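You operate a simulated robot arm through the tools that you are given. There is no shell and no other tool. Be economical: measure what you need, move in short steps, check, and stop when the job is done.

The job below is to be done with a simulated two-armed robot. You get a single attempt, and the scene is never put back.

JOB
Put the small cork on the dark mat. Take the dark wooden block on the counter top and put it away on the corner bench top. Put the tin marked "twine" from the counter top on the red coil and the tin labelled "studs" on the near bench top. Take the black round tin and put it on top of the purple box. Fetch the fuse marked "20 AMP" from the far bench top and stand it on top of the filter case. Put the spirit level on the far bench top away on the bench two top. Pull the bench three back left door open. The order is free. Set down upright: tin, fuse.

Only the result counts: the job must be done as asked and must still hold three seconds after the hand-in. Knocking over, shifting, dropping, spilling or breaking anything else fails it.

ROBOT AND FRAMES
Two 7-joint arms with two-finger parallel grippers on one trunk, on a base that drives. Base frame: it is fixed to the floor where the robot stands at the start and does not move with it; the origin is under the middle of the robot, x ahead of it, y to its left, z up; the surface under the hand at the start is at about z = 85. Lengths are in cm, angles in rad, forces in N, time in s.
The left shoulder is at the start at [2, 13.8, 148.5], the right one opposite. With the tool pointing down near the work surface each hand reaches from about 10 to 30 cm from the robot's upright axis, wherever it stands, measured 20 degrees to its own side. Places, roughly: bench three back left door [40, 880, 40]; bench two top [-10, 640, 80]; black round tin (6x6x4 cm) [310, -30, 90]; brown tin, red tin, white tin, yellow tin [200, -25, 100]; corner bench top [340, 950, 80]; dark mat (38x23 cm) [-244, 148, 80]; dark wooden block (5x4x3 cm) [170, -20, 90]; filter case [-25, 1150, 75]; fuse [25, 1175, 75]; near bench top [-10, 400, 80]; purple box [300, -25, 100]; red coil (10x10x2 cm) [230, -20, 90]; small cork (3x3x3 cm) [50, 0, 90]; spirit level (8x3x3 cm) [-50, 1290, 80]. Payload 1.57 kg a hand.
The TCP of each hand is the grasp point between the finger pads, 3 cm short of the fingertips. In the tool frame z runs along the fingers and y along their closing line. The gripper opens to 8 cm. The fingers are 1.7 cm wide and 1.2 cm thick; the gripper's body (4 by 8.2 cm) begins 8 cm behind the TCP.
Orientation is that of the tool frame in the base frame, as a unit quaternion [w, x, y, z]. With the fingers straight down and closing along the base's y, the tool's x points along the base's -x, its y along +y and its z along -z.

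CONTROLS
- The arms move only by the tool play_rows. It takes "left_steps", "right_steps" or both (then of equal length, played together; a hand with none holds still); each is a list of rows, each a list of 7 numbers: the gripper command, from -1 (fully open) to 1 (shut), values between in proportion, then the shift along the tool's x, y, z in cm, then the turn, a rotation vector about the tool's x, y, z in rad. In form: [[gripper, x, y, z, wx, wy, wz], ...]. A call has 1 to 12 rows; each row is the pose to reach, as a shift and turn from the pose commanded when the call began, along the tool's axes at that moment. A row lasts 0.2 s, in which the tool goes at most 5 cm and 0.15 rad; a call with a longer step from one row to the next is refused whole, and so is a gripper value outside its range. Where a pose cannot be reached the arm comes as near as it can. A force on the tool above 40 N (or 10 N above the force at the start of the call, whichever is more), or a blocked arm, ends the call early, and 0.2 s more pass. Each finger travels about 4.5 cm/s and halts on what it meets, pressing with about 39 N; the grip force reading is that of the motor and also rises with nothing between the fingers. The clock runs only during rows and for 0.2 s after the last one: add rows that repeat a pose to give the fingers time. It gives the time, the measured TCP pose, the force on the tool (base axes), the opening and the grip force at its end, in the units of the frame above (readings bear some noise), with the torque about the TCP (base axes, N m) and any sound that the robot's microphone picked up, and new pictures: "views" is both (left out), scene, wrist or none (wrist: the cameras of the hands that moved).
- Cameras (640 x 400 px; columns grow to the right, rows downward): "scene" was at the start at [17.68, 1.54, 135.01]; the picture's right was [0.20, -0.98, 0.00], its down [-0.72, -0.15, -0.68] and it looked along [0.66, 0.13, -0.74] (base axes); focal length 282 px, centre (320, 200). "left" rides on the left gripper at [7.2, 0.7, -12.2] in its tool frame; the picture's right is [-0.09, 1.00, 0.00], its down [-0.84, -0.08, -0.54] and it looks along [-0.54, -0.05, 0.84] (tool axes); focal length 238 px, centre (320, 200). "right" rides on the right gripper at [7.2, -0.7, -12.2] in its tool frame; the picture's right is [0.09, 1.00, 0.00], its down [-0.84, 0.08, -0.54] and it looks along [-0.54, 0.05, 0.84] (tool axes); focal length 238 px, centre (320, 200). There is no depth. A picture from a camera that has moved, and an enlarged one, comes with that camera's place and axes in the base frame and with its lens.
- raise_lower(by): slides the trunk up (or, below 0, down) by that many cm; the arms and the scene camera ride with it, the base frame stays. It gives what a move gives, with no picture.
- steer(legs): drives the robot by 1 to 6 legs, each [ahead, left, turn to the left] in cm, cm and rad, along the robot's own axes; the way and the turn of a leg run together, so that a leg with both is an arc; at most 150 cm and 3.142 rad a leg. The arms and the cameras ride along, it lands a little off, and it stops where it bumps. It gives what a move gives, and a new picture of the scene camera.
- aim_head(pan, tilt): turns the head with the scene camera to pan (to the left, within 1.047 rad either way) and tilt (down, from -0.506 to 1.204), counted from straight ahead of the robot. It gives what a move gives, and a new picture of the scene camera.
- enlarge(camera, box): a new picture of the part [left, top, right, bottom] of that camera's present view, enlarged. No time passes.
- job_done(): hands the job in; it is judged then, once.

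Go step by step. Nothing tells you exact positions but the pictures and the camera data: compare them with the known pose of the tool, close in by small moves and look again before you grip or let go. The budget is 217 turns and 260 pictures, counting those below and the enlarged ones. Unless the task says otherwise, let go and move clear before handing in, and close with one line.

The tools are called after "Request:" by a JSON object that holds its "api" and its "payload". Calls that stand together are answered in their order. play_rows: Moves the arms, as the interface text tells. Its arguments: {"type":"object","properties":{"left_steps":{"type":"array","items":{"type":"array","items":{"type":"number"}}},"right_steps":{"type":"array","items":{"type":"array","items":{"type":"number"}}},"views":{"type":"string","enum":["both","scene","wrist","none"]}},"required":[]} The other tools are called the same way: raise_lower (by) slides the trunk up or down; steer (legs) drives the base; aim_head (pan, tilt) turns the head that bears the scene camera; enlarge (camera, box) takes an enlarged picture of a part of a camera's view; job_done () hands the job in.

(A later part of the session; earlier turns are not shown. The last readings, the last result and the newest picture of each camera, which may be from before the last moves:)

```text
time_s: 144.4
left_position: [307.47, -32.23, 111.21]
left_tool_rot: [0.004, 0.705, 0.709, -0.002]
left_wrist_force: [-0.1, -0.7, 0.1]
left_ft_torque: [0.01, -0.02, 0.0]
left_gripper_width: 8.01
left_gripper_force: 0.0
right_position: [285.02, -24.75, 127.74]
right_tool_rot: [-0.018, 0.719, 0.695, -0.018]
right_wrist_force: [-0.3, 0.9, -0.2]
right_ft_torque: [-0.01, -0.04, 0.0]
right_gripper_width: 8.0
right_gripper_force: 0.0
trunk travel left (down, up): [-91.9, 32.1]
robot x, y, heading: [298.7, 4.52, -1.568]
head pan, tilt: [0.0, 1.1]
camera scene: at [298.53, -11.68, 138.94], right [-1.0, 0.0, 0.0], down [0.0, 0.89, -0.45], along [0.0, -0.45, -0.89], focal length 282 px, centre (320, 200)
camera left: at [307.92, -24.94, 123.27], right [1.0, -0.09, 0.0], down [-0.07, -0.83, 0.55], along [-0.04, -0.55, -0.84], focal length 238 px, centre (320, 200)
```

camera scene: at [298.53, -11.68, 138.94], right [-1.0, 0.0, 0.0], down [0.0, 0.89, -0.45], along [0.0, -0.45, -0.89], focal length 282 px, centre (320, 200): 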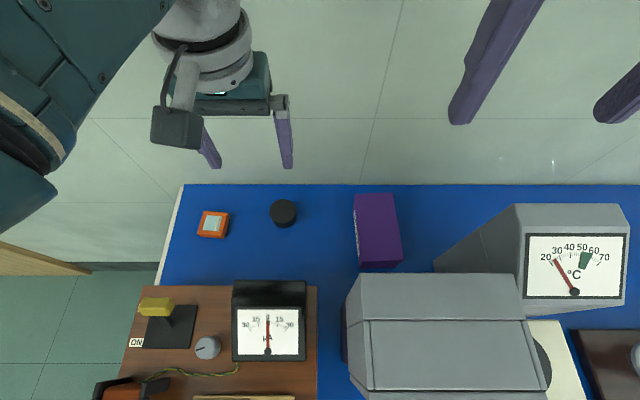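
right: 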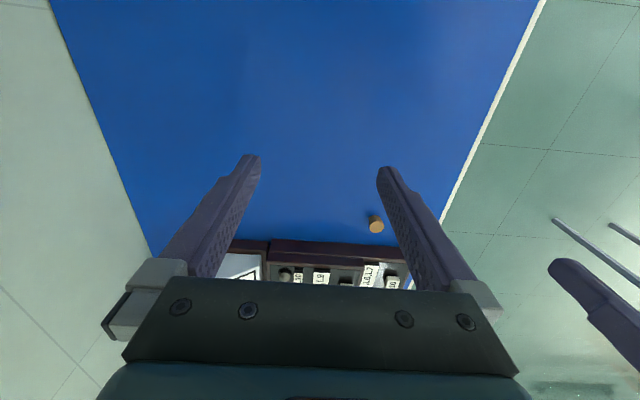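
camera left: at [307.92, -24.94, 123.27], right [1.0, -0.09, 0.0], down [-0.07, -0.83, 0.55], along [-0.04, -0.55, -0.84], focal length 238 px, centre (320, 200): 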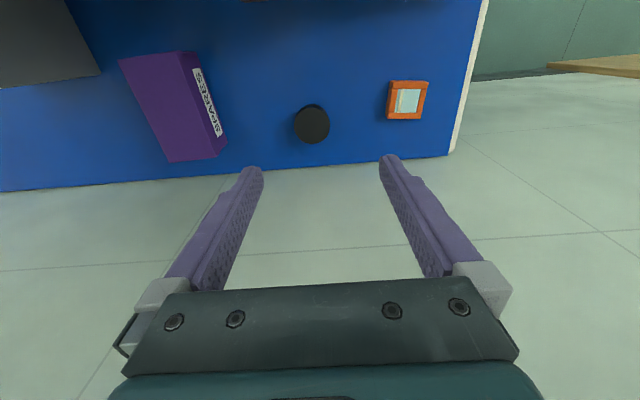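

Both views agree: black tin at [306.2,-34.6], purple box top around x 285–292, y -23…-35. I align over the tin and lower the trunk.

Request:
{"api": "play_rows", "payload": {"left_steps": [[-1, -1.2, -0.6, 0, 0, 0, 0], [-1, -2.4, -1.2, 0, 0, 0, 0]], "views": "none"}}

Request:
{"api": "raise_lower", "payload": {"by": -16}}

Request:
{"api": "play_rows", "payload": {"left_steps": [[-1, 0, 0, 1, 0, 0, 0], [-1, 0, 0, 1, 0, 0, 0]], "views": "wrist"}}

```text
time_s: 145.1
left_position: [306.27, -34.58, 111.41]
left_tool_rot: [0.005, 0.705, 0.709, -0.001]
left_wrist_force: [-1.1, 0.3, 0.3]
left_ft_torque: [0.0, 0.01, -0.03]
left_gripper_width: 8.0
left_gripper_force: 0.0
right_position: [285.06, -24.92, 127.77]
right_tool_rot: [-0.019, 0.719, 0.695, -0.019]
right_wrist_force: [-0.7, 0.1, -0.2]
right_ft_torque: [0.0, 0.0, 0.0]
right_gripper_width: 7.99
right_gripper_force: 0.0
trunk travel left (down, up): [-91.9, 32.1]
robot x, y, heading: [299.1, 4.75, -1.566]
head pan, tilt: [0.0, 1.1]
```

```text
time_s: 146.9
left_position: [306.18, -34.64, 95.31]
left_tool_rot: [0.004, 0.705, 0.71, -0.001]
left_wrist_force: [0.0, 0.8, 0.0]
left_ft_torque: [0.0, -0.03, -0.04]
left_gripper_width: 7.99
left_gripper_force: 0.1
right_position: [285.05, -24.67, 111.71]
right_tool_rot: [-0.019, 0.718, 0.695, -0.018]
right_wrist_force: [0.0, -0.4, -0.2]
right_ft_torque: [0.0, 0.02, -0.01]
right_gripper_width: 8.01
right_gripper_force: 0.2
trunk travel left (down, up): [-75.9, 48.1]
robot x, y, heading: [298.47, 4.79, -1.57]
head pan, tilt: [0.0, 1.1]
```

```text
time_s: 147.5
left_position: [306.17, -34.57, 94.45]
left_tool_rot: [0.005, 0.704, 0.71, -0.001]
left_wrist_force: [1.3, 0.1, 0.5]
left_ft_torque: [0.02, 0.05, 0.03]
left_gripper_width: 8.02
left_gripper_force: 0.0
right_position: [285.08, -24.89, 111.73]
right_tool_rot: [-0.02, 0.718, 0.695, -0.018]
right_wrist_force: [-0.8, 0.6, -0.1]
right_ft_torque: [-0.02, 0.0, -0.05]
right_gripper_width: 8.02
right_gripper_force: 0.0
trunk travel left (down, up): [-75.9, 48.1]
robot x, y, heading: [298.72, 4.48, -1.568]
head pan, tilt: [0.0, 1.1]
camera left: at [306.78, -27.33, 106.38], right [1.0, -0.09, 0.01], down [-0.07, -0.83, 0.55], along [-0.04, -0.55, -0.84], focal length 238 px, centre (320, 200)
```

left: 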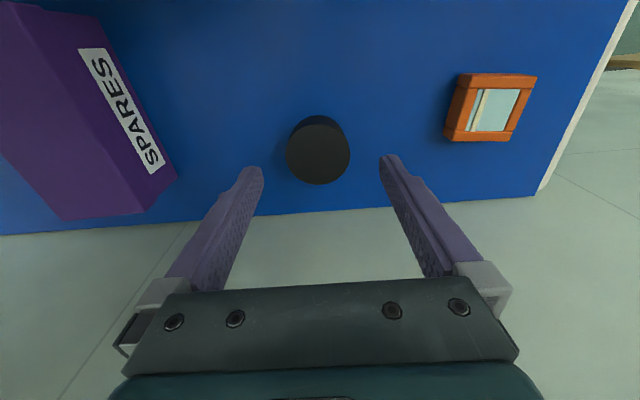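

Well aligned. I descend, grip and lift the black tin.

Request:
{"api": "play_rows", "payload": {"left_steps": [[-1, 0.3, 0, 3, 0, 0, 0], [-1, 0.3, 0, 6, 0, 0, 0], [-1, 0.3, 0, 6, 0, 0, 0], [1, 0.3, 0, 6, 0, 0, 0], [1, 0.3, 0, 6, 0, 0, 0], [1, 0.3, 0, 6, 0, 0, 0], [1, 0.3, 0, 6, 0, 0, 0], [1, 0.3, 0, 3, 0, 0, 0], [1, 0.3, 0, -1, 0, 0, 0], [1, 0.3, 0, -5, 0, 0, 0], [1, 0.3, 0, -8, 0, 0, 0], [1, 0.3, 0, -8, 0, 0, 0]], "views": "wrist"}}

```text
time_s: 150.1
left_position: [306.09, -34.18, 102.63]
left_tool_rot: [0.005, 0.705, 0.709, -0.002]
left_wrist_force: [0.5, 0.0, -0.5]
left_ft_torque: [0.0, -0.03, -0.03]
left_gripper_width: 0.02
left_gripper_force: 21.3
left hand out of reach, approached as far as the arm can: row 1, 2, 3, 4, 5, 6, 7, 8
right_position: [285.07, -24.87, 111.75]
right_tool_rot: [-0.018, 0.719, 0.695, -0.019]
right_wrist_force: [0.5, 0.1, 0.9]
right_ft_torque: [-0.01, 0.01, 0.01]
right_gripper_width: 8.02
right_gripper_force: 0.1
trunk travel left (down, up): [-75.9, 48.1]
robot x, y, heading: [298.69, 4.81, -1.566]
head pan, tilt: [0.0, 1.1]
camera left: at [306.77, -26.84, 114.59], right [1.0, -0.09, 0.01], down [-0.08, -0.83, 0.55], along [-0.04, -0.55, -0.84], focal length 238 px, centre (320, 200)
```

left: 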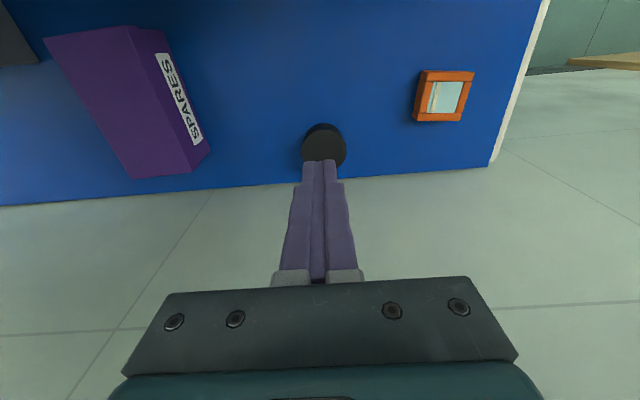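

Out of reach again at this trunk height. I raise the right hand, open the left, and lower the trunk 10 cm.

Request:
{"api": "play_rows", "payload": {"left_steps": [[-1, 0, 0, -1, 0, 0, 0], [-1, 0, 0, -2, 0, 0, 0], [-1, 0, 0, -2, 0, 0, 0], [-1, 0, 0, -2, 0, 0, 0]], "right_steps": [[-1, 0, 0, -2, 0, 0, 0], [-1, 0, 0, -5, 0, 0, 0], [-1, 0, 0, -8, 0, 0, 0], [-1, 0, 0, -10, 0, 0, 0]], "views": "none"}}

Request:
{"api": "raise_lower", "payload": {"by": -10}}

Request:
{"api": "play_rows", "payload": {"left_steps": [[-1, 0, 0, 1, 0, 0, 0], [-1, 0, 0, 1, 0, 0, 0]], "views": "both"}}

```text
time_s: 151.1
left_position: [306.17, -34.1, 104.53]
left_tool_rot: [0.005, 0.705, 0.709, -0.001]
left_wrist_force: [-0.1, -0.5, 0.1]
left_ft_torque: [-0.01, 0.02, 0.03]
left_gripper_width: 8.02
left_gripper_force: 0.1
right_position: [285.65, -24.88, 121.86]
right_tool_rot: [-0.019, 0.719, 0.695, -0.018]
right_wrist_force: [0.3, 0.3, 0.2]
right_ft_torque: [0.0, -0.03, 0.01]
right_gripper_width: 7.98
right_gripper_force: 0.1
trunk travel left (down, up): [-75.9, 48.1]
robot x, y, heading: [298.94, 5.12, -1.567]
head pan, tilt: [0.0, 1.1]
```

```text
time_s: 152.4
left_position: [306.41, -33.45, 95.1]
left_tool_rot: [0.004, 0.705, 0.709, 0.002]
left_wrist_force: [0.1, 0.2, 0.2]
left_ft_torque: [-0.03, 0.04, -0.01]
left_gripper_width: 8.0
left_gripper_force: 0.1
right_position: [285.82, -24.24, 112.54]
right_tool_rot: [-0.021, 0.718, 0.695, -0.016]
right_wrist_force: [-0.3, 0.1, -0.6]
right_ft_torque: [0.02, 0.0, 0.0]
right_gripper_width: 7.99
right_gripper_force: 0.0
trunk travel left (down, up): [-65.9, 58.1]
robot x, y, heading: [298.49, 4.67, -1.565]
head pan, tilt: [0.0, 1.1]
```

```text
time_s: 153.0
left_position: [306.42, -33.48, 94.08]
left_tool_rot: [0.003, 0.704, 0.71, 0.003]
left_wrist_force: [-0.6, 0.5, -0.7]
left_ft_torque: [-0.01, -0.03, -0.01]
left_gripper_width: 8.02
left_gripper_force: 0.0
right_position: [285.67, -24.18, 112.51]
right_tool_rot: [-0.02, 0.719, 0.694, -0.015]
right_wrist_force: [-0.3, 0.2, -0.9]
right_ft_torque: [0.0, -0.01, 0.0]
right_gripper_width: 7.98
right_gripper_force: 0.0
trunk travel left (down, up): [-65.9, 58.1]
robot x, y, heading: [298.91, 4.89, -1.567]
head pan, tilt: [0.0, 1.1]
camera scene: at [298.3, -11.86, 114.54], right [-1.0, 0.05, 0.0], down [0.04, 0.84, -0.54], along [-0.03, -0.54, -0.84], focal length 282 px, centre (320, 200)
camera left: at [306.99, -26.29, 106.25], right [1.0, -0.09, 0.01], down [-0.08, -0.84, 0.54], along [-0.04, -0.54, -0.84], focal length 238 px, centre (320, 200)
```

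scene: 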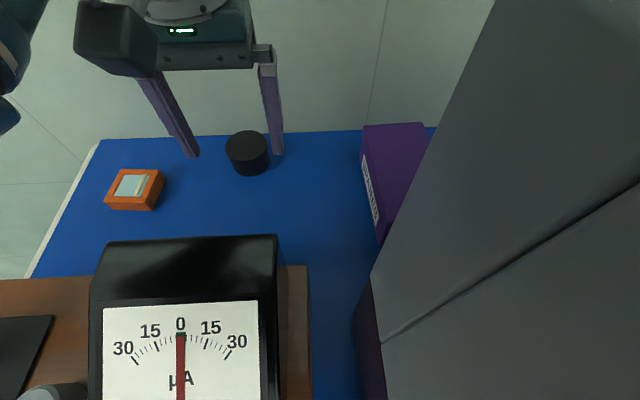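
left: 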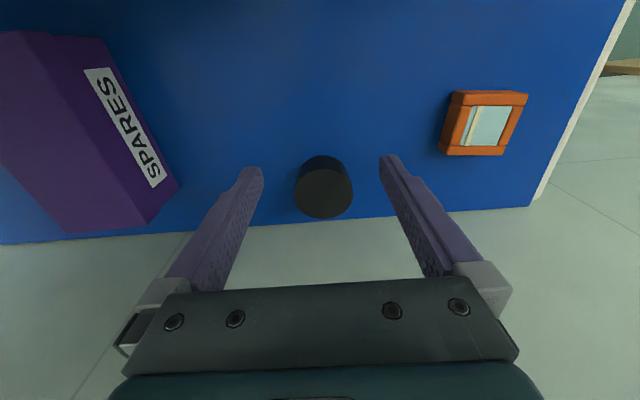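

The head camera seems to be touching something (its view is skewed), so I raise the trunk again at once and check.

Request:
{"api": "raise_lower", "payload": {"by": 12}}

Request:
{"api": "aim_head", "payload": {"pan": 0, "tilt": 1.1}}

```text
time_s: 154.5
left_position: [306.17, -34.32, 105.55]
left_tool_rot: [0.005, 0.705, 0.709, -0.002]
left_wrist_force: [1.3, -0.4, 0.5]
left_ft_torque: [0.01, 0.04, -0.01]
left_gripper_width: 7.99
left_gripper_force: 0.1
right_position: [285.69, -24.91, 123.83]
right_tool_rot: [-0.019, 0.718, 0.695, -0.018]
right_wrist_force: [0.1, 0.1, 0.2]
right_ft_torque: [-0.02, -0.01, 0.01]
right_gripper_width: 8.02
right_gripper_force: 0.1
trunk travel left (down, up): [-77.9, 46.1]
robot x, y, heading: [298.61, 4.81, -1.565]
head pan, tilt: [0.0, 1.1]
```

```text
time_s: 155.1
left_position: [306.28, -34.22, 105.38]
left_tool_rot: [0.005, 0.705, 0.709, 0.0]
left_wrist_force: [-0.5, 0.4, 0.6]
left_ft_torque: [-0.03, -0.02, 0.03]
left_gripper_width: 8.0
left_gripper_force: 0.0
right_position: [285.67, -24.84, 123.79]
right_tool_rot: [-0.018, 0.718, 0.695, -0.018]
right_wrist_force: [-0.1, -0.2, 0.7]
right_ft_torque: [-0.03, 0.01, -0.01]
right_gripper_width: 8.05
right_gripper_force: 0.0
trunk travel left (down, up): [-77.9, 46.1]
robot x, y, heading: [298.39, 4.77, -1.569]
head pan, tilt: [0.0, 1.1]
camera scene: at [298.53, -11.68, 124.94], right [-1.0, 0.0, 0.0], down [0.0, 0.89, -0.45], along [0.0, -0.45, -0.89], focal length 282 px, centre (320, 200)
```

scene: 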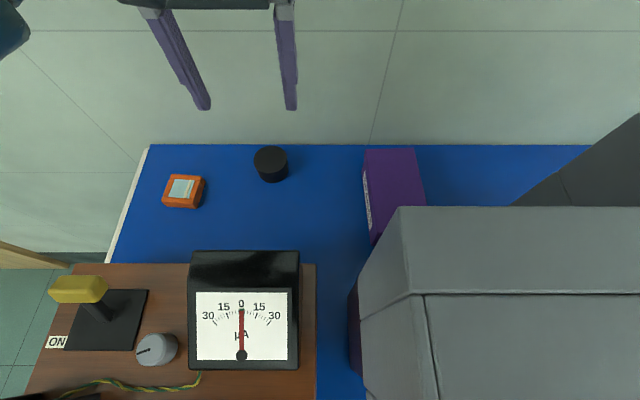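

Nothing moved; my head just touched the cabinet top. Instead of lowering, I'll pull the hand back, drive 5 cm closer, and lower only slightly.

Request:
{"api": "play_rows", "payload": {"left_steps": [[-1, 2.5, 0, 0, 0, 0, 0], [-1, 5, 0, 0, 0, 0, 0]], "views": "none"}}

Request:
{"api": "steer", "payload": {"legs": [[5, 0.5, 0]]}}

Request:
{"api": "raise_lower", "payload": {"by": -3}}

Request:
{"api": "play_rows", "payload": {"left_steps": [[-1, 0, 0, 4, 0, 0, 0], [-1, 0, 0, 8, 0, 0, 0], [-1, 0, 0, 8, 0, 0, 0]], "views": "wrist"}}

```text
time_s: 155.7
left_position: [306.15, -28.98, 105.36]
left_tool_rot: [0.005, 0.705, 0.709, -0.001]
left_wrist_force: [0.2, 0.1, 0.5]
left_ft_torque: [0.0, 0.03, -0.02]
left_gripper_width: 7.99
left_gripper_force: 0.0
right_position: [285.64, -24.81, 123.78]
right_tool_rot: [-0.019, 0.719, 0.695, -0.019]
right_wrist_force: [-0.2, 0.9, 0.6]
right_ft_torque: [-0.01, -0.04, 0.01]
right_gripper_width: 7.99
right_gripper_force: 0.2
trunk travel left (down, up): [-77.9, 46.1]
robot x, y, heading: [298.88, 4.61, -1.569]
head pan, tilt: [0.0, 1.1]
```

```text
time_s: 156.6
left_position: [306.83, -34.1, 105.42]
left_tool_rot: [0.005, 0.705, 0.709, -0.001]
left_wrist_force: [-0.1, 0.0, 0.6]
left_ft_torque: [0.02, -0.01, 0.0]
left_gripper_width: 7.99
left_gripper_force: 0.0
right_position: [286.18, -29.86, 123.82]
right_tool_rot: [-0.019, 0.719, 0.694, -0.018]
right_wrist_force: [0.4, -0.3, 0.6]
right_ft_torque: [0.03, -0.01, 0.01]
right_gripper_width: 8.0
right_gripper_force: 0.1
trunk travel left (down, up): [-77.9, 46.1]
robot x, y, heading: [299.19, -0.52, -1.571]
head pan, tilt: [0.0, 1.1]
camera scene: at [299.04, -16.7, 124.94], right [-1.0, 0.0, 0.0], down [0.0, 0.89, -0.45], along [0.0, -0.45, -0.89], focal length 282 px, centre (320, 200)
```

scene: 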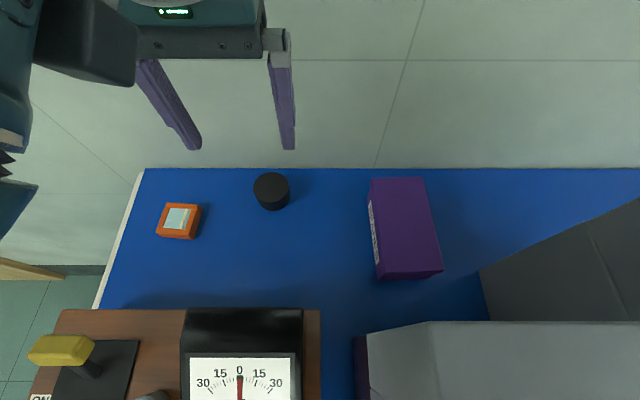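

```text
time_s: 157.4
left_position: [306.77, -34.18, 102.4]
left_tool_rot: [0.004, 0.705, 0.709, -0.001]
left_wrist_force: [-0.7, 1.0, -1.0]
left_ft_torque: [-0.02, 0.05, -0.02]
left_gripper_width: 8.02
left_gripper_force: 0.0
right_position: [286.22, -29.85, 120.88]
right_tool_rot: [-0.019, 0.719, 0.695, -0.018]
right_wrist_force: [0.0, 0.0, 1.2]
right_ft_torque: [0.0, -0.01, 0.04]
right_gripper_width: 8.0
right_gripper_force: 0.0
trunk travel left (down, up): [-74.9, 49.1]
robot x, y, heading: [299.06, -0.33, -1.564]
head pan, tilt: [0.0, 1.1]
```

```text
time_s: 158.2
left_position: [306.85, -34.04, 94.46]
left_tool_rot: [0.004, 0.705, 0.71, -0.002]
left_wrist_force: [0.1, 0.3, 0.0]
left_ft_torque: [0.03, -0.03, 0.01]
left_gripper_width: 7.97
left_gripper_force: 0.0
right_position: [286.08, -29.79, 120.99]
right_tool_rot: [-0.019, 0.718, 0.695, -0.017]
right_wrist_force: [0.3, 0.5, -0.5]
right_ft_torque: [-0.03, 0.02, 0.03]
right_gripper_width: 8.0
right_gripper_force: 0.1
trunk travel left (down, up): [-74.9, 49.1]
robot x, y, heading: [299.05, -0.4, -1.571]
head pan, tilt: [0.0, 1.1]
camera left: at [307.46, -26.93, 106.51], right [1.0, -0.09, 0.01], down [-0.07, -0.83, 0.55], along [-0.04, -0.55, -0.84], focal length 238 px, centre (320, 200)
```

left: 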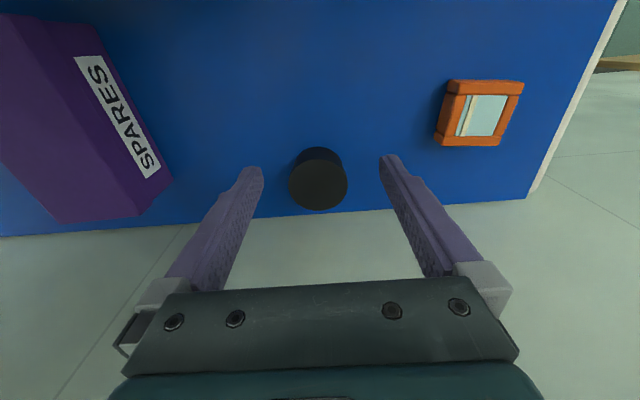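

The earlier closing nudged the black tin back to about [306.6,-36.3]; it's still upright. I drive 2 cm closer so it's in line and in reach.

Request:
{"api": "steer", "payload": {"legs": [[2.2, 0, 0]]}}

Request:
{"api": "play_rows", "payload": {"left_steps": [[-1, 0, -0.2, 1, 0, 0, 0], [-1, 0, -0.2, 1.5, 0, 0, 0]], "views": "wrist"}}

```text
time_s: 159.0
left_position: [306.86, -36.36, 94.48]
left_tool_rot: [0.004, 0.704, 0.71, 0.0]
left_wrist_force: [-0.3, -0.3, 0.5]
left_ft_torque: [0.01, -0.02, -0.02]
left_gripper_width: 7.99
left_gripper_force: 0.1
right_position: [286.26, -32.03, 120.92]
right_tool_rot: [-0.019, 0.718, 0.695, -0.018]
right_wrist_force: [0.2, 0.4, 0.7]
right_ft_torque: [0.0, -0.01, 0.02]
right_gripper_width: 7.99
right_gripper_force: 0.1
trunk travel left (down, up): [-74.9, 49.1]
robot x, y, heading: [298.95, -2.13, -1.569]
head pan, tilt: [0.0, 1.1]
camera scene: at [299.05, -18.9, 121.94], right [-1.0, 0.0, 0.0], down [0.0, 0.89, -0.45], along [0.0, -0.45, -0.89], focal length 282 px, centre (320, 200)
```

scene: 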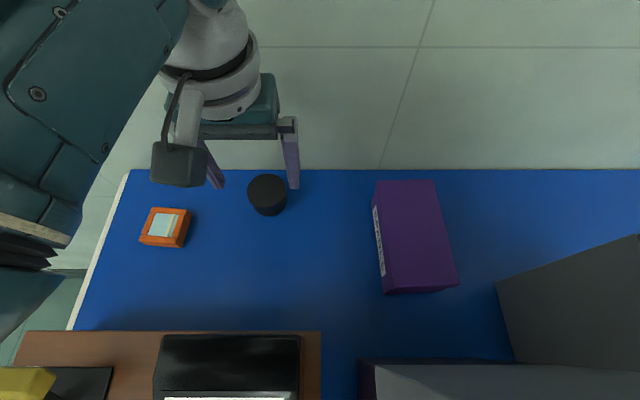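

```text
time_s: 159.6
left_position: [306.64, -36.47, 93.12]
left_tool_rot: [0.004, 0.705, 0.709, -0.002]
left_wrist_force: [0.2, 0.6, -0.6]
left_ft_torque: [0.0, 0.01, -0.02]
left_gripper_width: 8.01
left_gripper_force: 0.1
right_position: [286.26, -32.11, 120.76]
right_tool_rot: [-0.019, 0.719, 0.695, -0.017]
right_wrist_force: [-0.9, 0.3, -0.3]
right_ft_torque: [-0.01, 0.0, -0.01]
right_gripper_width: 8.0
right_gripper_force: 0.0
trunk travel left (down, up): [-74.9, 49.1]
robot x, y, heading: [298.99, -2.58, -1.567]
head pan, tilt: [0.0, 1.1]
camera left: at [307.27, -29.17, 105.04], right [1.0, -0.09, 0.01], down [-0.07, -0.83, 0.55], along [-0.04, -0.55, -0.84], focal length 238 px, centre (320, 200)
```

left: 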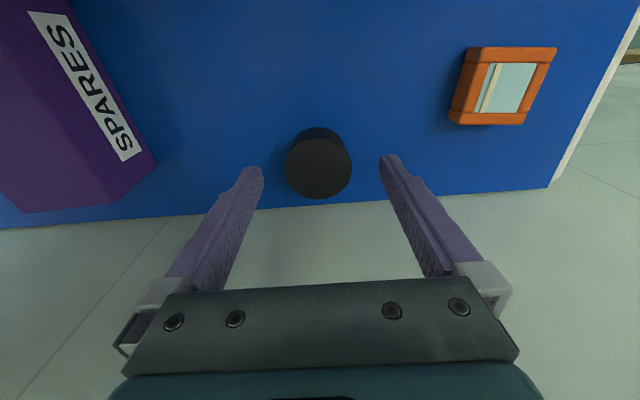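

Aligned at [306.7,-36.5]. Descend, grip, and verify before lifting.

Request:
{"api": "play_rows", "payload": {"left_steps": [[-1, 0, 0, 2.5, 0, 0, 0], [-1, 0, 0, 4.8, 0, 0, 0], [-1, 0, 0, 4.8, 0, 0, 0], [1, 0, 0, 4.8, 0, 0, 0], [1, 0, 0, 4.8, 0, 0, 0], [1, 0, 0, 4.8, 0, 0, 0], [1, 0, 0, 4.8, 0, 0, 0]], "views": "wrist"}}

```text
time_s: 161.2
left_position: [306.63, -36.51, 88.22]
left_tool_rot: [0.005, 0.704, 0.71, -0.002]
left_wrist_force: [0.5, -1.1, 0.3]
left_ft_torque: [0.01, 0.02, 0.02]
left_gripper_width: 4.92
left_gripper_force: 33.0
right_position: [286.18, -32.12, 120.65]
right_tool_rot: [-0.019, 0.719, 0.695, -0.018]
right_wrist_force: [-0.2, 0.5, -0.2]
right_ft_torque: [0.0, 0.03, -0.01]
right_gripper_width: 8.01
right_gripper_force: 0.0
trunk travel left (down, up): [-74.9, 49.1]
robot x, y, heading: [299.07, -2.8, -1.568]
head pan, tilt: [0.0, 1.1]
camera left: at [307.27, -29.28, 100.25], right [1.0, -0.09, 0.01], down [-0.07, -0.83, 0.55], along [-0.04, -0.55, -0.84], focal length 238 px, centre (320, 200)
```

left: 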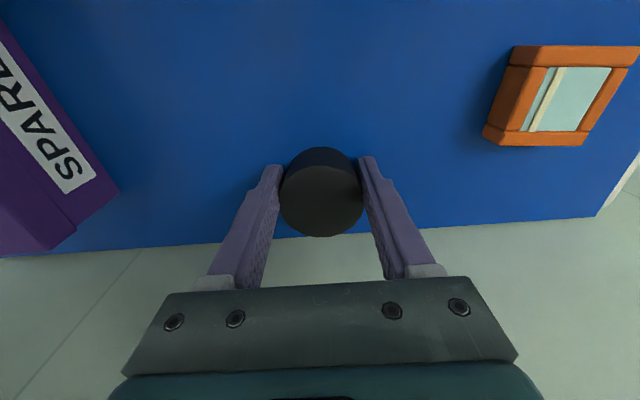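

Gripped. Purple box top centre is about [288.3,-30.7], top z≈92. I raise the trunk, back 6 cm and shift right 18.3 cm.

Request:
{"api": "raise_lower", "payload": {"by": 14}}

Request:
{"api": "steer", "payload": {"legs": [[-5.8, 0, 0], [0, -18.3, 0]]}}

Request:
{"api": "enlarge", "payload": {"camera": "left", "box": [0, 0, 640, 400]}}

```text
time_s: 162.9
left_position: [306.67, -36.5, 102.11]
left_tool_rot: [0.004, 0.705, 0.709, -0.001]
left_wrist_force: [0.3, 0.4, -0.8]
left_ft_torque: [-0.02, -0.01, -0.01]
left_gripper_width: 4.91
left_gripper_force: 39.3
right_position: [286.2, -32.13, 134.84]
right_tool_rot: [-0.02, 0.719, 0.695, -0.018]
right_wrist_force: [0.5, 0.3, -0.7]
right_ft_torque: [0.0, 0.02, 0.02]
right_gripper_width: 8.03
right_gripper_force: 0.0
trunk travel left (down, up): [-88.9, 35.1]
robot x, y, heading: [299.14, -2.43, -1.567]
head pan, tilt: [0.0, 1.1]
```

```text
time_s: 164.9
left_position: [288.4, -30.62, 102.11]
left_tool_rot: [0.005, 0.705, 0.709, -0.001]
left_wrist_force: [-0.3, -0.4, -0.4]
left_ft_torque: [0.01, 0.01, -0.02]
left_gripper_width: 4.93
left_gripper_force: 39.3
right_position: [267.84, -26.22, 134.8]
right_tool_rot: [-0.019, 0.718, 0.695, -0.018]
right_wrist_force: [0.8, -0.7, -0.6]
right_ft_torque: [0.04, -0.01, 0.0]
right_gripper_width: 8.01
right_gripper_force: 0.0
trunk travel left (down, up): [-88.9, 35.1]
robot x, y, heading: [280.93, 3.48, -1.571]
head pan, tilt: [0.0, 1.1]
camera scene: at [280.8, -13.05, 135.94], right [-1.0, 0.0, 0.0], down [0.0, 0.89, -0.45], along [0.0, -0.45, -0.89], focal length 282 px, centre (320, 200)
```

scene: 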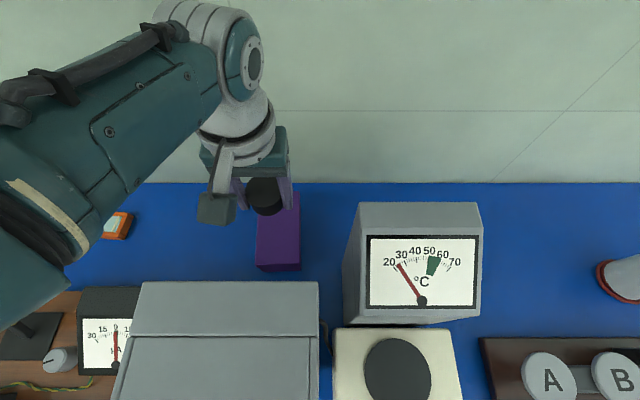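

```text
1.00 times, centred on (320, 200) of left (not enlarged: the box is as wide or as high as the picture)
camera zoom: at [289.03, -23.43, 114.24], right [1.0, -0.09, 0.01], down [-0.08, -0.83, 0.55], along [-0.04, -0.55, -0.84], focal length 238 px, centre (320, 200)
```

zoom: 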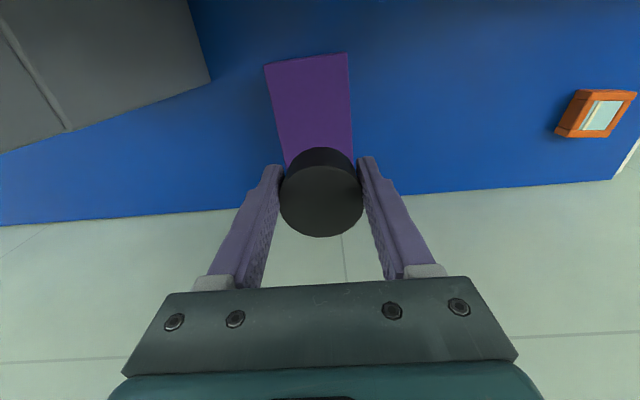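

The tin is right over the box. I lower the trunk 5 cm and then feel for contact.

Request:
{"api": "raise_lower", "payload": {"by": -5.5}}

Request:
{"api": "play_rows", "payload": {"left_steps": [[1, 0, -0.2, 0.4, 0, 0, 0], [1, 0, -0.2, 0.8, 0, 0, 0], [1, 0, -0.2, 1.1, 0, 0, 0], [1, 0, -0.2, 1.4, 0, 0, 0], [1, 0, -0.2, 1.7, 0, 0, 0], [1, 0, -0.2, 2.0, 0, 0, 0], [1, 0, -0.2, 2.3, 0, 0, 0], [1, 0, -0.2, 2.6, 0, 0, 0]], "views": "wrist"}}

```text
time_s: 165.9
left_position: [288.43, -30.66, 96.76]
left_tool_rot: [0.005, 0.705, 0.709, -0.001]
left_wrist_force: [0.0, -0.4, 0.0]
left_ft_torque: [0.03, -0.03, 0.01]
left_gripper_width: 4.9
left_gripper_force: 39.3
right_position: [267.97, -26.22, 129.37]
right_tool_rot: [-0.019, 0.719, 0.695, -0.018]
right_wrist_force: [-0.8, 0.5, 0.6]
right_ft_torque: [-0.05, 0.0, 0.0]
right_gripper_width: 8.02
right_gripper_force: 0.1
trunk travel left (down, up): [-83.4, 40.6]
robot x, y, heading: [281.08, 3.13, -1.573]
head pan, tilt: [0.0, 1.1]
```

```text
time_s: 167.7
left_position: [288.26, -30.85, 94.14]
left_tool_rot: [0.005, 0.706, 0.708, -0.002]
left_wrist_force: [-0.6, 3.0, 9.6]
left_ft_torque: [-0.04, 0.18, -0.02]
left_gripper_width: 4.91
left_gripper_force: 39.0
right_position: [267.91, -26.22, 129.38]
right_tool_rot: [-0.019, 0.719, 0.695, -0.018]
right_wrist_force: [-0.5, -0.4, -0.3]
right_ft_torque: [-0.02, 0.01, 0.02]
right_gripper_width: 8.0
right_gripper_force: 0.1
trunk travel left (down, up): [-83.4, 40.6]
robot x, y, heading: [280.83, 3.11, -1.571]
head pan, tilt: [0.0, 1.1]
camera left: at [288.84, -23.53, 106.23], right [1.0, -0.09, 0.01], down [-0.08, -0.83, 0.55], along [-0.04, -0.55, -0.84], focal length 238 px, centre (320, 200)
```

left: 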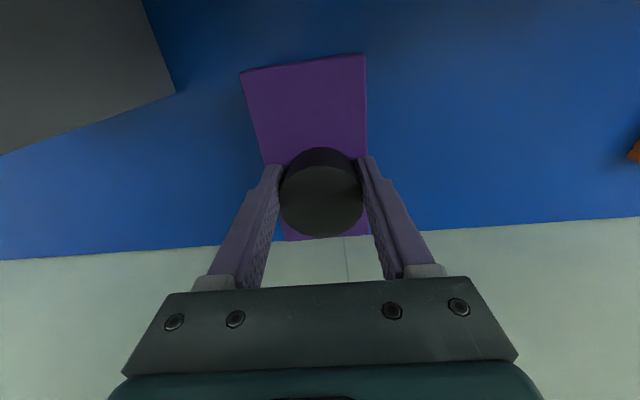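

Contact with the box top (≈10 N), well inside its outline. I release gently and lift.

Request:
{"api": "play_rows", "payload": {"left_steps": [[-0.5, 0, 0, 0, 0, 0, 0], [-0.8, 0, 0, 0, 0, 0, 0], [-0.8, 0, 0, 0, 0, 0, 0], [-0.8, 0, 0, -2, 0, 0, 0], [-0.8, 0, 0, -6, 0, 0, 0], [-0.8, 0, 0, -10, 0, 0, 0]], "views": "wrist"}}

```text
time_s: 169.1
left_position: [288.39, -30.67, 104.05]
left_tool_rot: [0.005, 0.705, 0.709, 0.0]
left_wrist_force: [0.1, -0.6, 0.0]
left_ft_torque: [0.03, 0.0, -0.01]
left_gripper_width: 7.21
left_gripper_force: 0.1
right_position: [267.95, -26.21, 129.28]
right_tool_rot: [-0.019, 0.718, 0.695, -0.017]
right_wrist_force: [0.6, -0.7, -1.0]
right_ft_torque: [0.03, -0.02, -0.06]
right_gripper_width: 7.99
right_gripper_force: 0.1
trunk travel left (down, up): [-83.4, 40.6]
robot x, y, heading: [280.81, 3.3, -1.568]
head pan, tilt: [0.0, 1.1]
camera left: at [288.9, -23.37, 116.16], right [1.0, -0.09, 0.01], down [-0.08, -0.83, 0.55], along [-0.04, -0.55, -0.84], focal length 238 px, centre (320, 200)
```

left: 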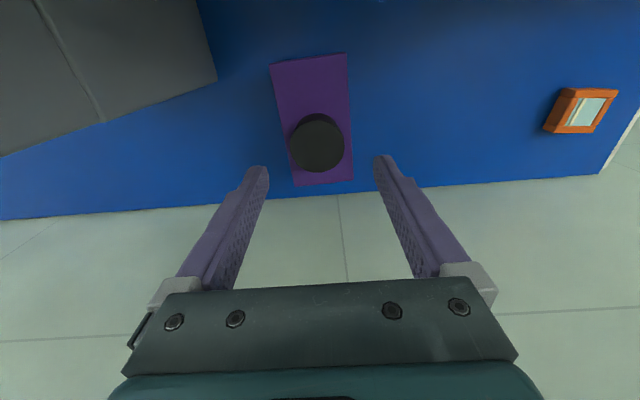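

Black tin stands on the purple box. Next: the studs tin with the left hand; I raise, back off and shift right to x≈161.

Request:
{"api": "raise_lower", "payload": {"by": 14}}

Request:
{"api": "steer", "payload": {"legs": [[-33, 0, 0], [0, -119, 0]]}}

```text
time_s: 170.8
left_position: [288.29, -30.62, 118.16]
left_tool_rot: [0.005, 0.705, 0.709, -0.002]
left_wrist_force: [-0.5, 0.3, -0.7]
left_ft_torque: [-0.02, 0.03, 0.03]
left_gripper_width: 7.19
left_gripper_force: 0.0
right_position: [267.98, -26.23, 143.18]
right_tool_rot: [-0.019, 0.718, 0.696, -0.018]
right_wrist_force: [-0.6, -0.7, 0.2]
right_ft_torque: [-0.01, 0.0, -0.01]
right_gripper_width: 7.99
right_gripper_force: 0.0
trunk travel left (down, up): [-97.4, 26.6]
robot x, y, heading: [280.87, 3.44, -1.566]
head pan, tilt: [0.0, 1.1]
```

```text
time_s: 178.6
left_position: [168.63, 1.43, 118.04]
left_tool_rot: [0.006, 0.701, 0.713, 0.0]
left_wrist_force: [-0.3, 0.0, -0.3]
left_ft_torque: [0.0, 0.01, 0.0]
left_gripper_width: 7.21
left_gripper_force: 0.1
right_position: [148.25, 5.83, 143.29]
right_tool_rot: [-0.019, 0.716, 0.698, -0.018]
right_wrist_force: [0.7, 0.2, 0.8]
right_ft_torque: [0.0, -0.03, 0.02]
right_gripper_width: 8.0
right_gripper_force: 0.0
trunk travel left (down, up): [-97.4, 26.6]
robot x, y, heading: [160.92, 35.26, -1.566]
head pan, tilt: [0.0, 1.1]
camera scene: at [160.94, 18.98, 144.44], right [-1.0, -0.01, 0.0], down [-0.01, 0.89, -0.45], along [0.0, -0.45, -0.89], focal length 282 px, centre (320, 200)
```

scene: 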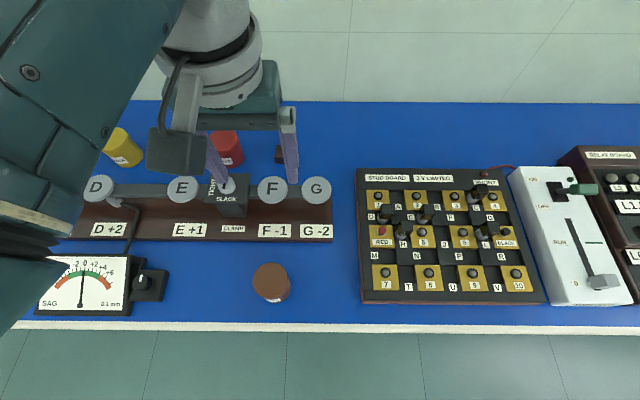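

Studs tin is at about [169.8, 9.1]. I move the left hand over it and lower the trunk.

Request:
{"api": "play_rows", "payload": {"left_steps": [[-1, 3, 0.5, 0, 0, 0, 0], [-1, 6, 1, 0, 0, 0, 0], [-1, 7.7, 1.2, 0, 0, 0, 0]], "views": "none"}}

Request:
{"api": "raise_lower", "payload": {"by": -15}}

Request:
{"api": "play_rows", "payload": {"left_steps": [[-1, 0, 0, 3, 0, 0, 0], [-1, 0, 0, 3, 0, 0, 0]], "views": "wrist"}}

```text
time_s: 179.4
left_position: [169.64, 9.36, 117.84]
left_tool_rot: [0.005, 0.702, 0.712, -0.001]
left_wrist_force: [0.4, -0.1, 0.9]
left_ft_torque: [0.0, -0.01, -0.01]
left_gripper_width: 8.0
left_gripper_force: 0.0
right_position: [148.14, 5.66, 143.34]
right_tool_rot: [-0.019, 0.716, 0.698, -0.018]
right_wrist_force: [0.7, 0.4, -0.4]
right_ft_torque: [0.03, 0.01, 0.01]
right_gripper_width: 8.0
right_gripper_force: 0.1
trunk travel left (down, up): [-97.4, 26.6]
robot x, y, heading: [161.06, 35.19, -1.559]
head pan, tilt: [0.0, 1.1]
```

```text
time_s: 181.2
left_position: [169.71, 9.35, 102.87]
left_tool_rot: [0.006, 0.702, 0.712, -0.002]
left_wrist_force: [0.9, -0.6, -0.8]
left_ft_torque: [-0.02, 0.05, 0.02]
left_gripper_width: 7.99
left_gripper_force: 0.0
right_position: [148.25, 5.71, 128.31]
right_tool_rot: [-0.02, 0.715, 0.698, -0.018]
right_wrist_force: [0.5, -0.6, 0.6]
right_ft_torque: [0.02, -0.01, -0.01]
right_gripper_width: 7.98
right_gripper_force: 0.0
trunk travel left (down, up): [-82.4, 41.6]
robot x, y, heading: [160.57, 35.27, -1.562]
head pan, tilt: [0.0, 1.1]
```

```text
time_s: 181.8
left_position: [169.69, 9.23, 99.83]
left_tool_rot: [0.005, 0.702, 0.712, -0.001]
left_wrist_force: [0.2, -0.7, 0.7]
left_ft_torque: [0.01, 0.02, 0.0]
left_gripper_width: 7.99
left_gripper_force: 0.0
right_position: [148.15, 5.68, 128.32]
right_tool_rot: [-0.019, 0.716, 0.698, -0.018]
right_wrist_force: [-0.3, 0.1, 0.5]
right_ft_torque: [-0.01, -0.01, 0.01]
right_gripper_width: 8.02
right_gripper_force: 0.0
trunk travel left (down, up): [-82.4, 41.6]
robot x, y, heading: [160.86, 35.56, -1.56]
head pan, tilt: [0.0, 1.1]
camera left: at [170.26, 16.52, 111.81], right [1.0, -0.08, 0.01], down [-0.07, -0.83, 0.55], along [-0.04, -0.55, -0.84], focal length 238 px, centre (320, 200)
```

left: 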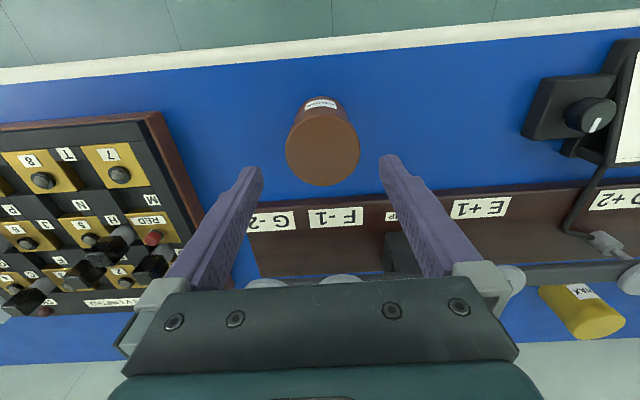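

Aligned. I fine-adjust, descend, and grip the studs tin.

Request:
{"api": "play_rows", "payload": {"left_steps": [[-1, -0.3, 0.2, 3, 0, 0, 0], [-1, -0.3, 0.2, 6.5, 0, 0, 0], [-1, -0.3, 0.2, 9.6, 0, 0, 0], [-1, -0.3, 0.2, 9.6, 0, 0, 0], [1, -0.3, 0.2, 9.6, 0, 0, 0], [1, -0.3, 0.2, 9.6, 0, 0, 0], [1, -0.3, 0.2, 9.6, 0, 0, 0], [1, -0.3, 0.2, 9.6, 0, 0, 0], [1, -0.3, 0.2, 5, 0, 0, 0], [1, -0.3, 0.2, 0, 0, 0, 0]], "views": "wrist"}}

```text
time_s: 184.0
left_position: [169.99, 9.14, 99.95]
left_tool_rot: [0.005, 0.702, 0.712, -0.001]
left_wrist_force: [0.1, 0.8, -0.8]
left_ft_torque: [-0.03, -0.01, -0.01]
left_gripper_width: 6.11
left_gripper_force: 38.6
right_position: [148.09, 5.67, 128.39]
right_tool_rot: [-0.02, 0.716, 0.698, -0.018]
right_wrist_force: [0.3, -0.1, -0.3]
right_ft_torque: [0.0, 0.0, 0.03]
right_gripper_width: 8.04
right_gripper_force: 0.0
trunk travel left (down, up): [-82.4, 41.6]
robot x, y, heading: [161.0, 35.57, -1.557]
head pan, tilt: [0.0, 1.1]
camera left: at [170.45, 16.36, 111.97], right [1.0, -0.08, 0.01], down [-0.07, -0.83, 0.55], along [-0.04, -0.55, -0.84], focal length 238 px, centre (320, 200)
```

left: 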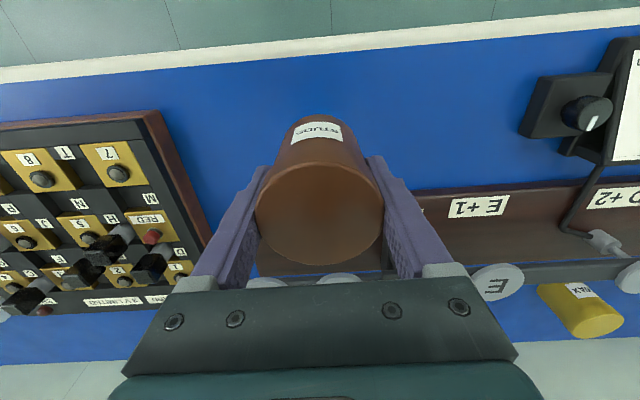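

Studs tin held. I lift it high, then go to the block with the right hand.

Request:
{"api": "play_rows", "payload": {"left_steps": [[1, 0, 0, -4, 0, 0, 0], [1, 0, 0, -8, 0, 0, 0], [1, 0, 0, -12, 0, 0, 0], [1, 0, 0, -15, 0, 0, 0], [1, 0, 0, -15, 0, 0, 0]], "views": "none"}}

Request:
{"api": "steer", "payload": {"legs": [[0, 22.7, 0], [25.5, 0, 0]]}}

```text
time_s: 185.4
left_position: [174.67, 8.91, 108.72]
left_tool_rot: [0.051, 0.699, 0.712, 0.045]
left_wrist_force: [0.6, -0.2, -1.0]
left_ft_torque: [-0.01, 0.01, 0.01]
left_gripper_width: 6.07
left_gripper_force: 39.0
left hand out of reach, approached as far as the arm can: row 3, 4, 5
right_position: [148.16, 5.65, 128.33]
right_tool_rot: [-0.019, 0.715, 0.698, -0.017]
right_wrist_force: [-0.3, -0.1, -0.4]
right_ft_torque: [0.02, -0.03, 0.02]
right_gripper_width: 8.01
right_gripper_force: 0.1
trunk travel left (down, up): [-82.4, 41.6]
robot x, y, heading: [160.98, 35.36, -1.561]
head pan, tilt: [0.0, 1.1]
stopped in row 5 (left hand): the arm was blocked; the commanded pose is now the measured one
```

```text
time_s: 188.5
left_position: [197.41, -16.97, 108.57]
left_tool_rot: [0.051, 0.7, 0.711, 0.045]
left_wrist_force: [-0.1, 0.1, -1.9]
left_ft_torque: [-0.01, 0.01, 0.04]
left_gripper_width: 6.08
left_gripper_force: 38.9
right_position: [170.86, -20.12, 128.25]
right_tool_rot: [-0.02, 0.717, 0.697, -0.018]
right_wrist_force: [0.0, -0.6, 0.5]
right_ft_torque: [0.0, -0.02, 0.04]
right_gripper_width: 8.0
right_gripper_force: 0.0
trunk travel left (down, up): [-82.4, 41.6]
robot x, y, heading: [183.96, 9.58, -1.559]
head pan, tilt: [0.0, 1.1]
camera scene: at [183.68, -6.91, 129.44], right [-1.0, -0.01, 0.0], down [-0.01, 0.89, -0.45], along [0.0, -0.45, -0.89], focal length 282 px, centre (320, 200)
```

scene: 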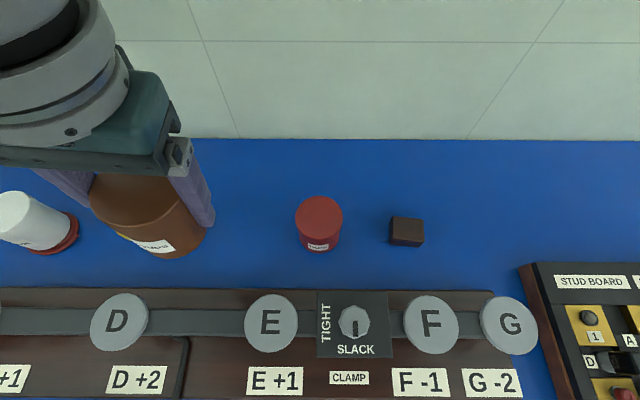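

The block is at [170,-23.2]. I lower the trunk slightly and bring the right hand down above it.

Request:
{"api": "raise_lower", "payload": {"by": -4.5}}

Request:
{"api": "play_rows", "payload": {"right_steps": [[-1, -1.5, -0.5, 4, -0.025, 0, 0], [-1, -3.1, -0.9, 8, -0.05, 0, 0], [-1, -3.1, -0.9, 12.5, -0.05, 0, 0], [-1, -3.1, -0.9, 17, -0.05, 0, 0], [-1, -3.1, -0.9, 21.5, -0.05, 0, 0], [-1, -3.1, -0.9, 26, -0.05, 0, 0], [-1, -3.1, -0.9, 26, -0.05, 0, 0]], "views": "wrist"}}

```text
time_s: 189.4
left_position: [197.52, -16.87, 103.99]
left_tool_rot: [0.052, 0.701, 0.71, 0.046]
left_wrist_force: [-0.1, -0.6, -1.6]
left_ft_torque: [-0.03, -0.01, -0.02]
left_gripper_width: 6.11
left_gripper_force: 38.7
right_position: [170.9, -20.13, 123.75]
right_tool_rot: [-0.02, 0.717, 0.697, -0.017]
right_wrist_force: [0.1, 0.1, 0.4]
right_ft_torque: [0.0, 0.0, -0.02]
right_gripper_width: 7.99
right_gripper_force: 0.1
trunk travel left (down, up): [-77.9, 46.1]
robot x, y, heading: [183.78, 9.31, -1.561]
head pan, tilt: [0.0, 1.1]
```

```text
time_s: 191.0
left_position: [197.6, -16.9, 104.06]
left_tool_rot: [0.053, 0.7, 0.71, 0.046]
left_wrist_force: [0.3, -0.2, -1.0]
left_ft_torque: [-0.03, 0.01, 0.0]
left_gripper_width: 6.09
left_gripper_force: 39.1
right_position: [168.64, -22.94, 97.83]
right_tool_rot: [-0.002, 0.716, 0.698, -0.001]
right_wrist_force: [-0.5, 0.1, 0.1]
right_ft_torque: [-0.01, 0.01, -0.02]
right_gripper_width: 8.01
right_gripper_force: 0.0
trunk travel left (down, up): [-77.9, 46.1]
robot x, y, heading: [183.57, 9.61, -1.56]
head pan, tilt: [0.0, 1.1]
camera right: at [168.22, -15.69, 110.01], right [1.0, 0.07, 0.0], down [0.06, -0.84, 0.54], along [0.03, -0.54, -0.84], focal length 238 px, centre (320, 200)
```

right: 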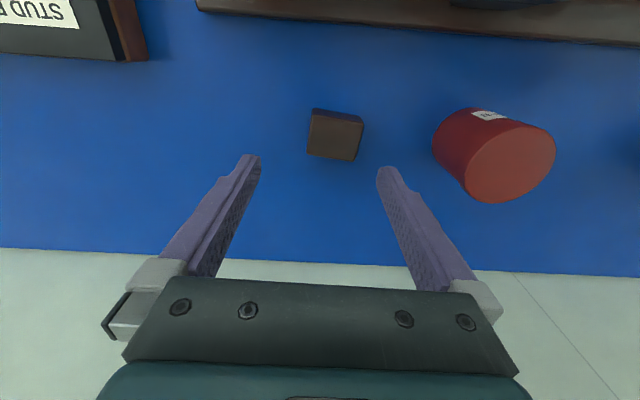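

Block top at [170,-22.8]. I align, descend, grip and lift.

Request:
{"api": "play_rows", "payload": {"right_steps": [[-1, 0.1, 1.3, 2, 0, 0, 0], [-1, 0.1, 1.3, 6, 0, 0, 0], [-1, 0.1, 1.3, 9.5, 0, 0, 0], [-1, 0.1, 1.3, 9.5, 0, 0, 0], [1, 0.1, 1.3, 9.5, 0, 0, 0], [1, 0.1, 1.3, 9.5, 0, 0, 0], [1, 0.1, 1.3, 9.5, 0, 0, 0], [1, 0.1, 1.3, 9.5, 0, 0, 0], [1, 0.1, 1.3, 5, 0, 0, 0], [1, 0.1, 1.3, 0, 0, 0, 0], [1, 0.1, 1.3, -5, 0, 0, 0]], "views": "wrist"}}

```text
time_s: 193.4
left_position: [197.5, -16.87, 104.09]
left_tool_rot: [0.053, 0.7, 0.711, 0.046]
left_wrist_force: [-0.1, 0.8, -1.5]
left_ft_torque: [0.01, 0.02, -0.03]
left_gripper_width: 6.09
left_gripper_force: 38.9
right_position: [169.85, -22.81, 102.98]
right_tool_rot: [-0.002, 0.717, 0.697, 0.001]
right_wrist_force: [-0.2, -0.3, 0.5]
right_ft_torque: [-0.02, 0.05, -0.02]
right_gripper_width: 4.97
right_gripper_force: 39.0
trunk travel left (down, up): [-77.9, 46.1]
robot x, y, heading: [183.61, 9.42, -1.563]
head pan, tilt: [0.0, 1.1]
camera right: at [169.5, -15.7, 115.27], right [1.0, 0.06, 0.0], down [0.06, -0.84, 0.54], along [0.03, -0.54, -0.84], focal length 238 px, centre (320, 200)
```

right: 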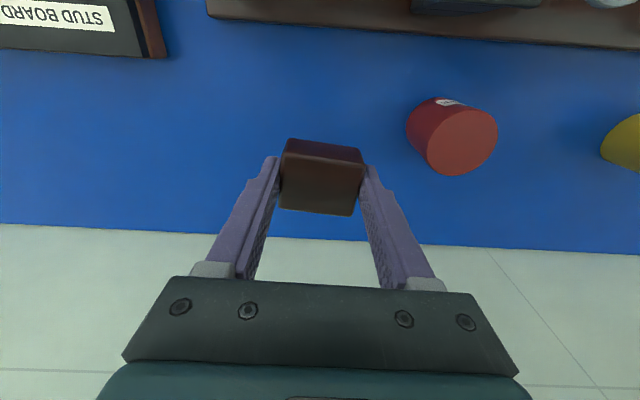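

Block held. I raise, back out into the aisle, turn around and survey the room.

Request:
{"api": "raise_lower", "payload": {"by": 18}}

Request:
{"api": "steer", "payload": {"legs": [[-75, 0, 0], [0, 0, -1.57], [0, 0, -1.2]]}}

Request:
{"api": "aim_head", "payload": {"pan": 0, "tilt": 0.3}}

```text
time_s: 195.4
left_position: [197.59, -17.01, 121.96]
left_tool_rot: [0.053, 0.7, 0.711, 0.046]
left_wrist_force: [0.3, 0.2, -2.1]
left_ft_torque: [0.01, -0.02, 0.01]
left_gripper_width: 6.08
left_gripper_force: 39.0
right_position: [170.0, -22.99, 121.04]
right_tool_rot: [-0.001, 0.718, 0.696, 0.0]
right_wrist_force: [-0.2, 0.0, -0.5]
right_ft_torque: [-0.02, 0.02, -0.01]
right_gripper_width: 4.93
right_gripper_force: 39.3
trunk travel left (down, up): [-95.9, 28.1]
robot x, y, heading: [183.54, 9.53, -1.567]
head pan, tilt: [0.0, 1.1]
```

```text
time_s: 206.4
left_position: [160.56, 104.67, 122.05]
left_tool_rot: [0.055, 0.825, -0.561, -0.043]
left_wrist_force: [-0.3, -0.4, -1.7]
left_ft_torque: [-0.01, -0.02, -0.01]
left_gripper_width: 6.12
left_gripper_force: 39.3
right_position: [184.17, 120.1, 121.18]
right_tool_rot: [0.0, 0.815, -0.58, 0.001]
right_wrist_force: [0.1, -0.8, -0.3]
right_ft_torque: [0.02, 0.01, 0.01]
right_gripper_width: 4.88
right_gripper_force: 39.0
trunk travel left (down, up): [-95.9, 28.1]
robot x, y, heading: [182.62, 84.8, 1.938]
head pan, tilt: [0.0, 1.1]
camera scene: at [176.92, 100.09, 142.94], right [0.93, 0.36, 0.0], down [0.32, -0.83, -0.45], along [-0.16, 0.42, -0.89], focal length 282 px, centre (320, 200)
```

scene: 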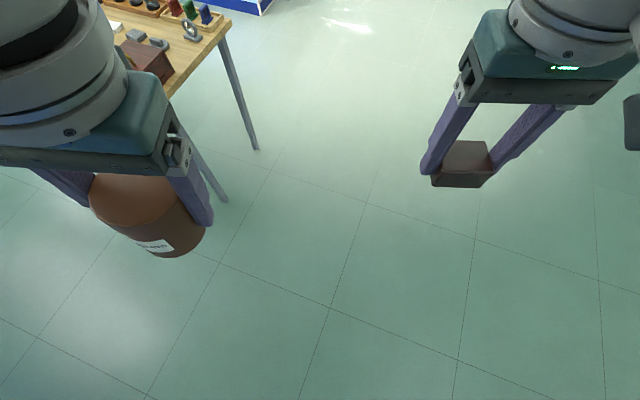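

```text
time_s: 207.5
left_position: [160.49, 104.6, 122.02]
left_tool_rot: [0.055, 0.825, -0.561, -0.044]
left_wrist_force: [0.1, -0.1, -0.9]
left_ft_torque: [0.0, 0.0, 0.0]
left_gripper_width: 6.09
left_gripper_force: 39.2
right_position: [184.21, 120.04, 121.19]
right_tool_rot: [0.0, 0.815, -0.579, 0.002]
right_wrist_force: [0.9, 0.1, 0.0]
right_ft_torque: [-0.03, 0.0, -0.02]
right_gripper_width: 4.9
right_gripper_force: 38.9
trunk travel left (down, up): [-95.9, 28.1]
robot x, y, heading: [182.89, 84.74, 1.939]
head pan, tilt: [0.0, 0.3]
camera scene: at [175.82, 102.91, 149.55], right [0.93, 0.36, 0.0], down [0.11, -0.28, -0.95], along [-0.34, 0.89, -0.3], focal length 282 px, centre (320, 200)
```

scene: 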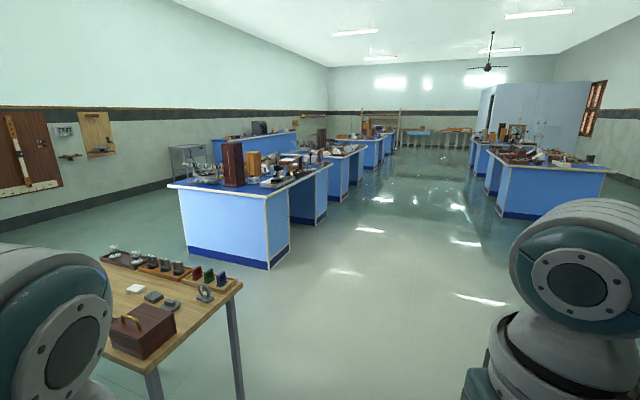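

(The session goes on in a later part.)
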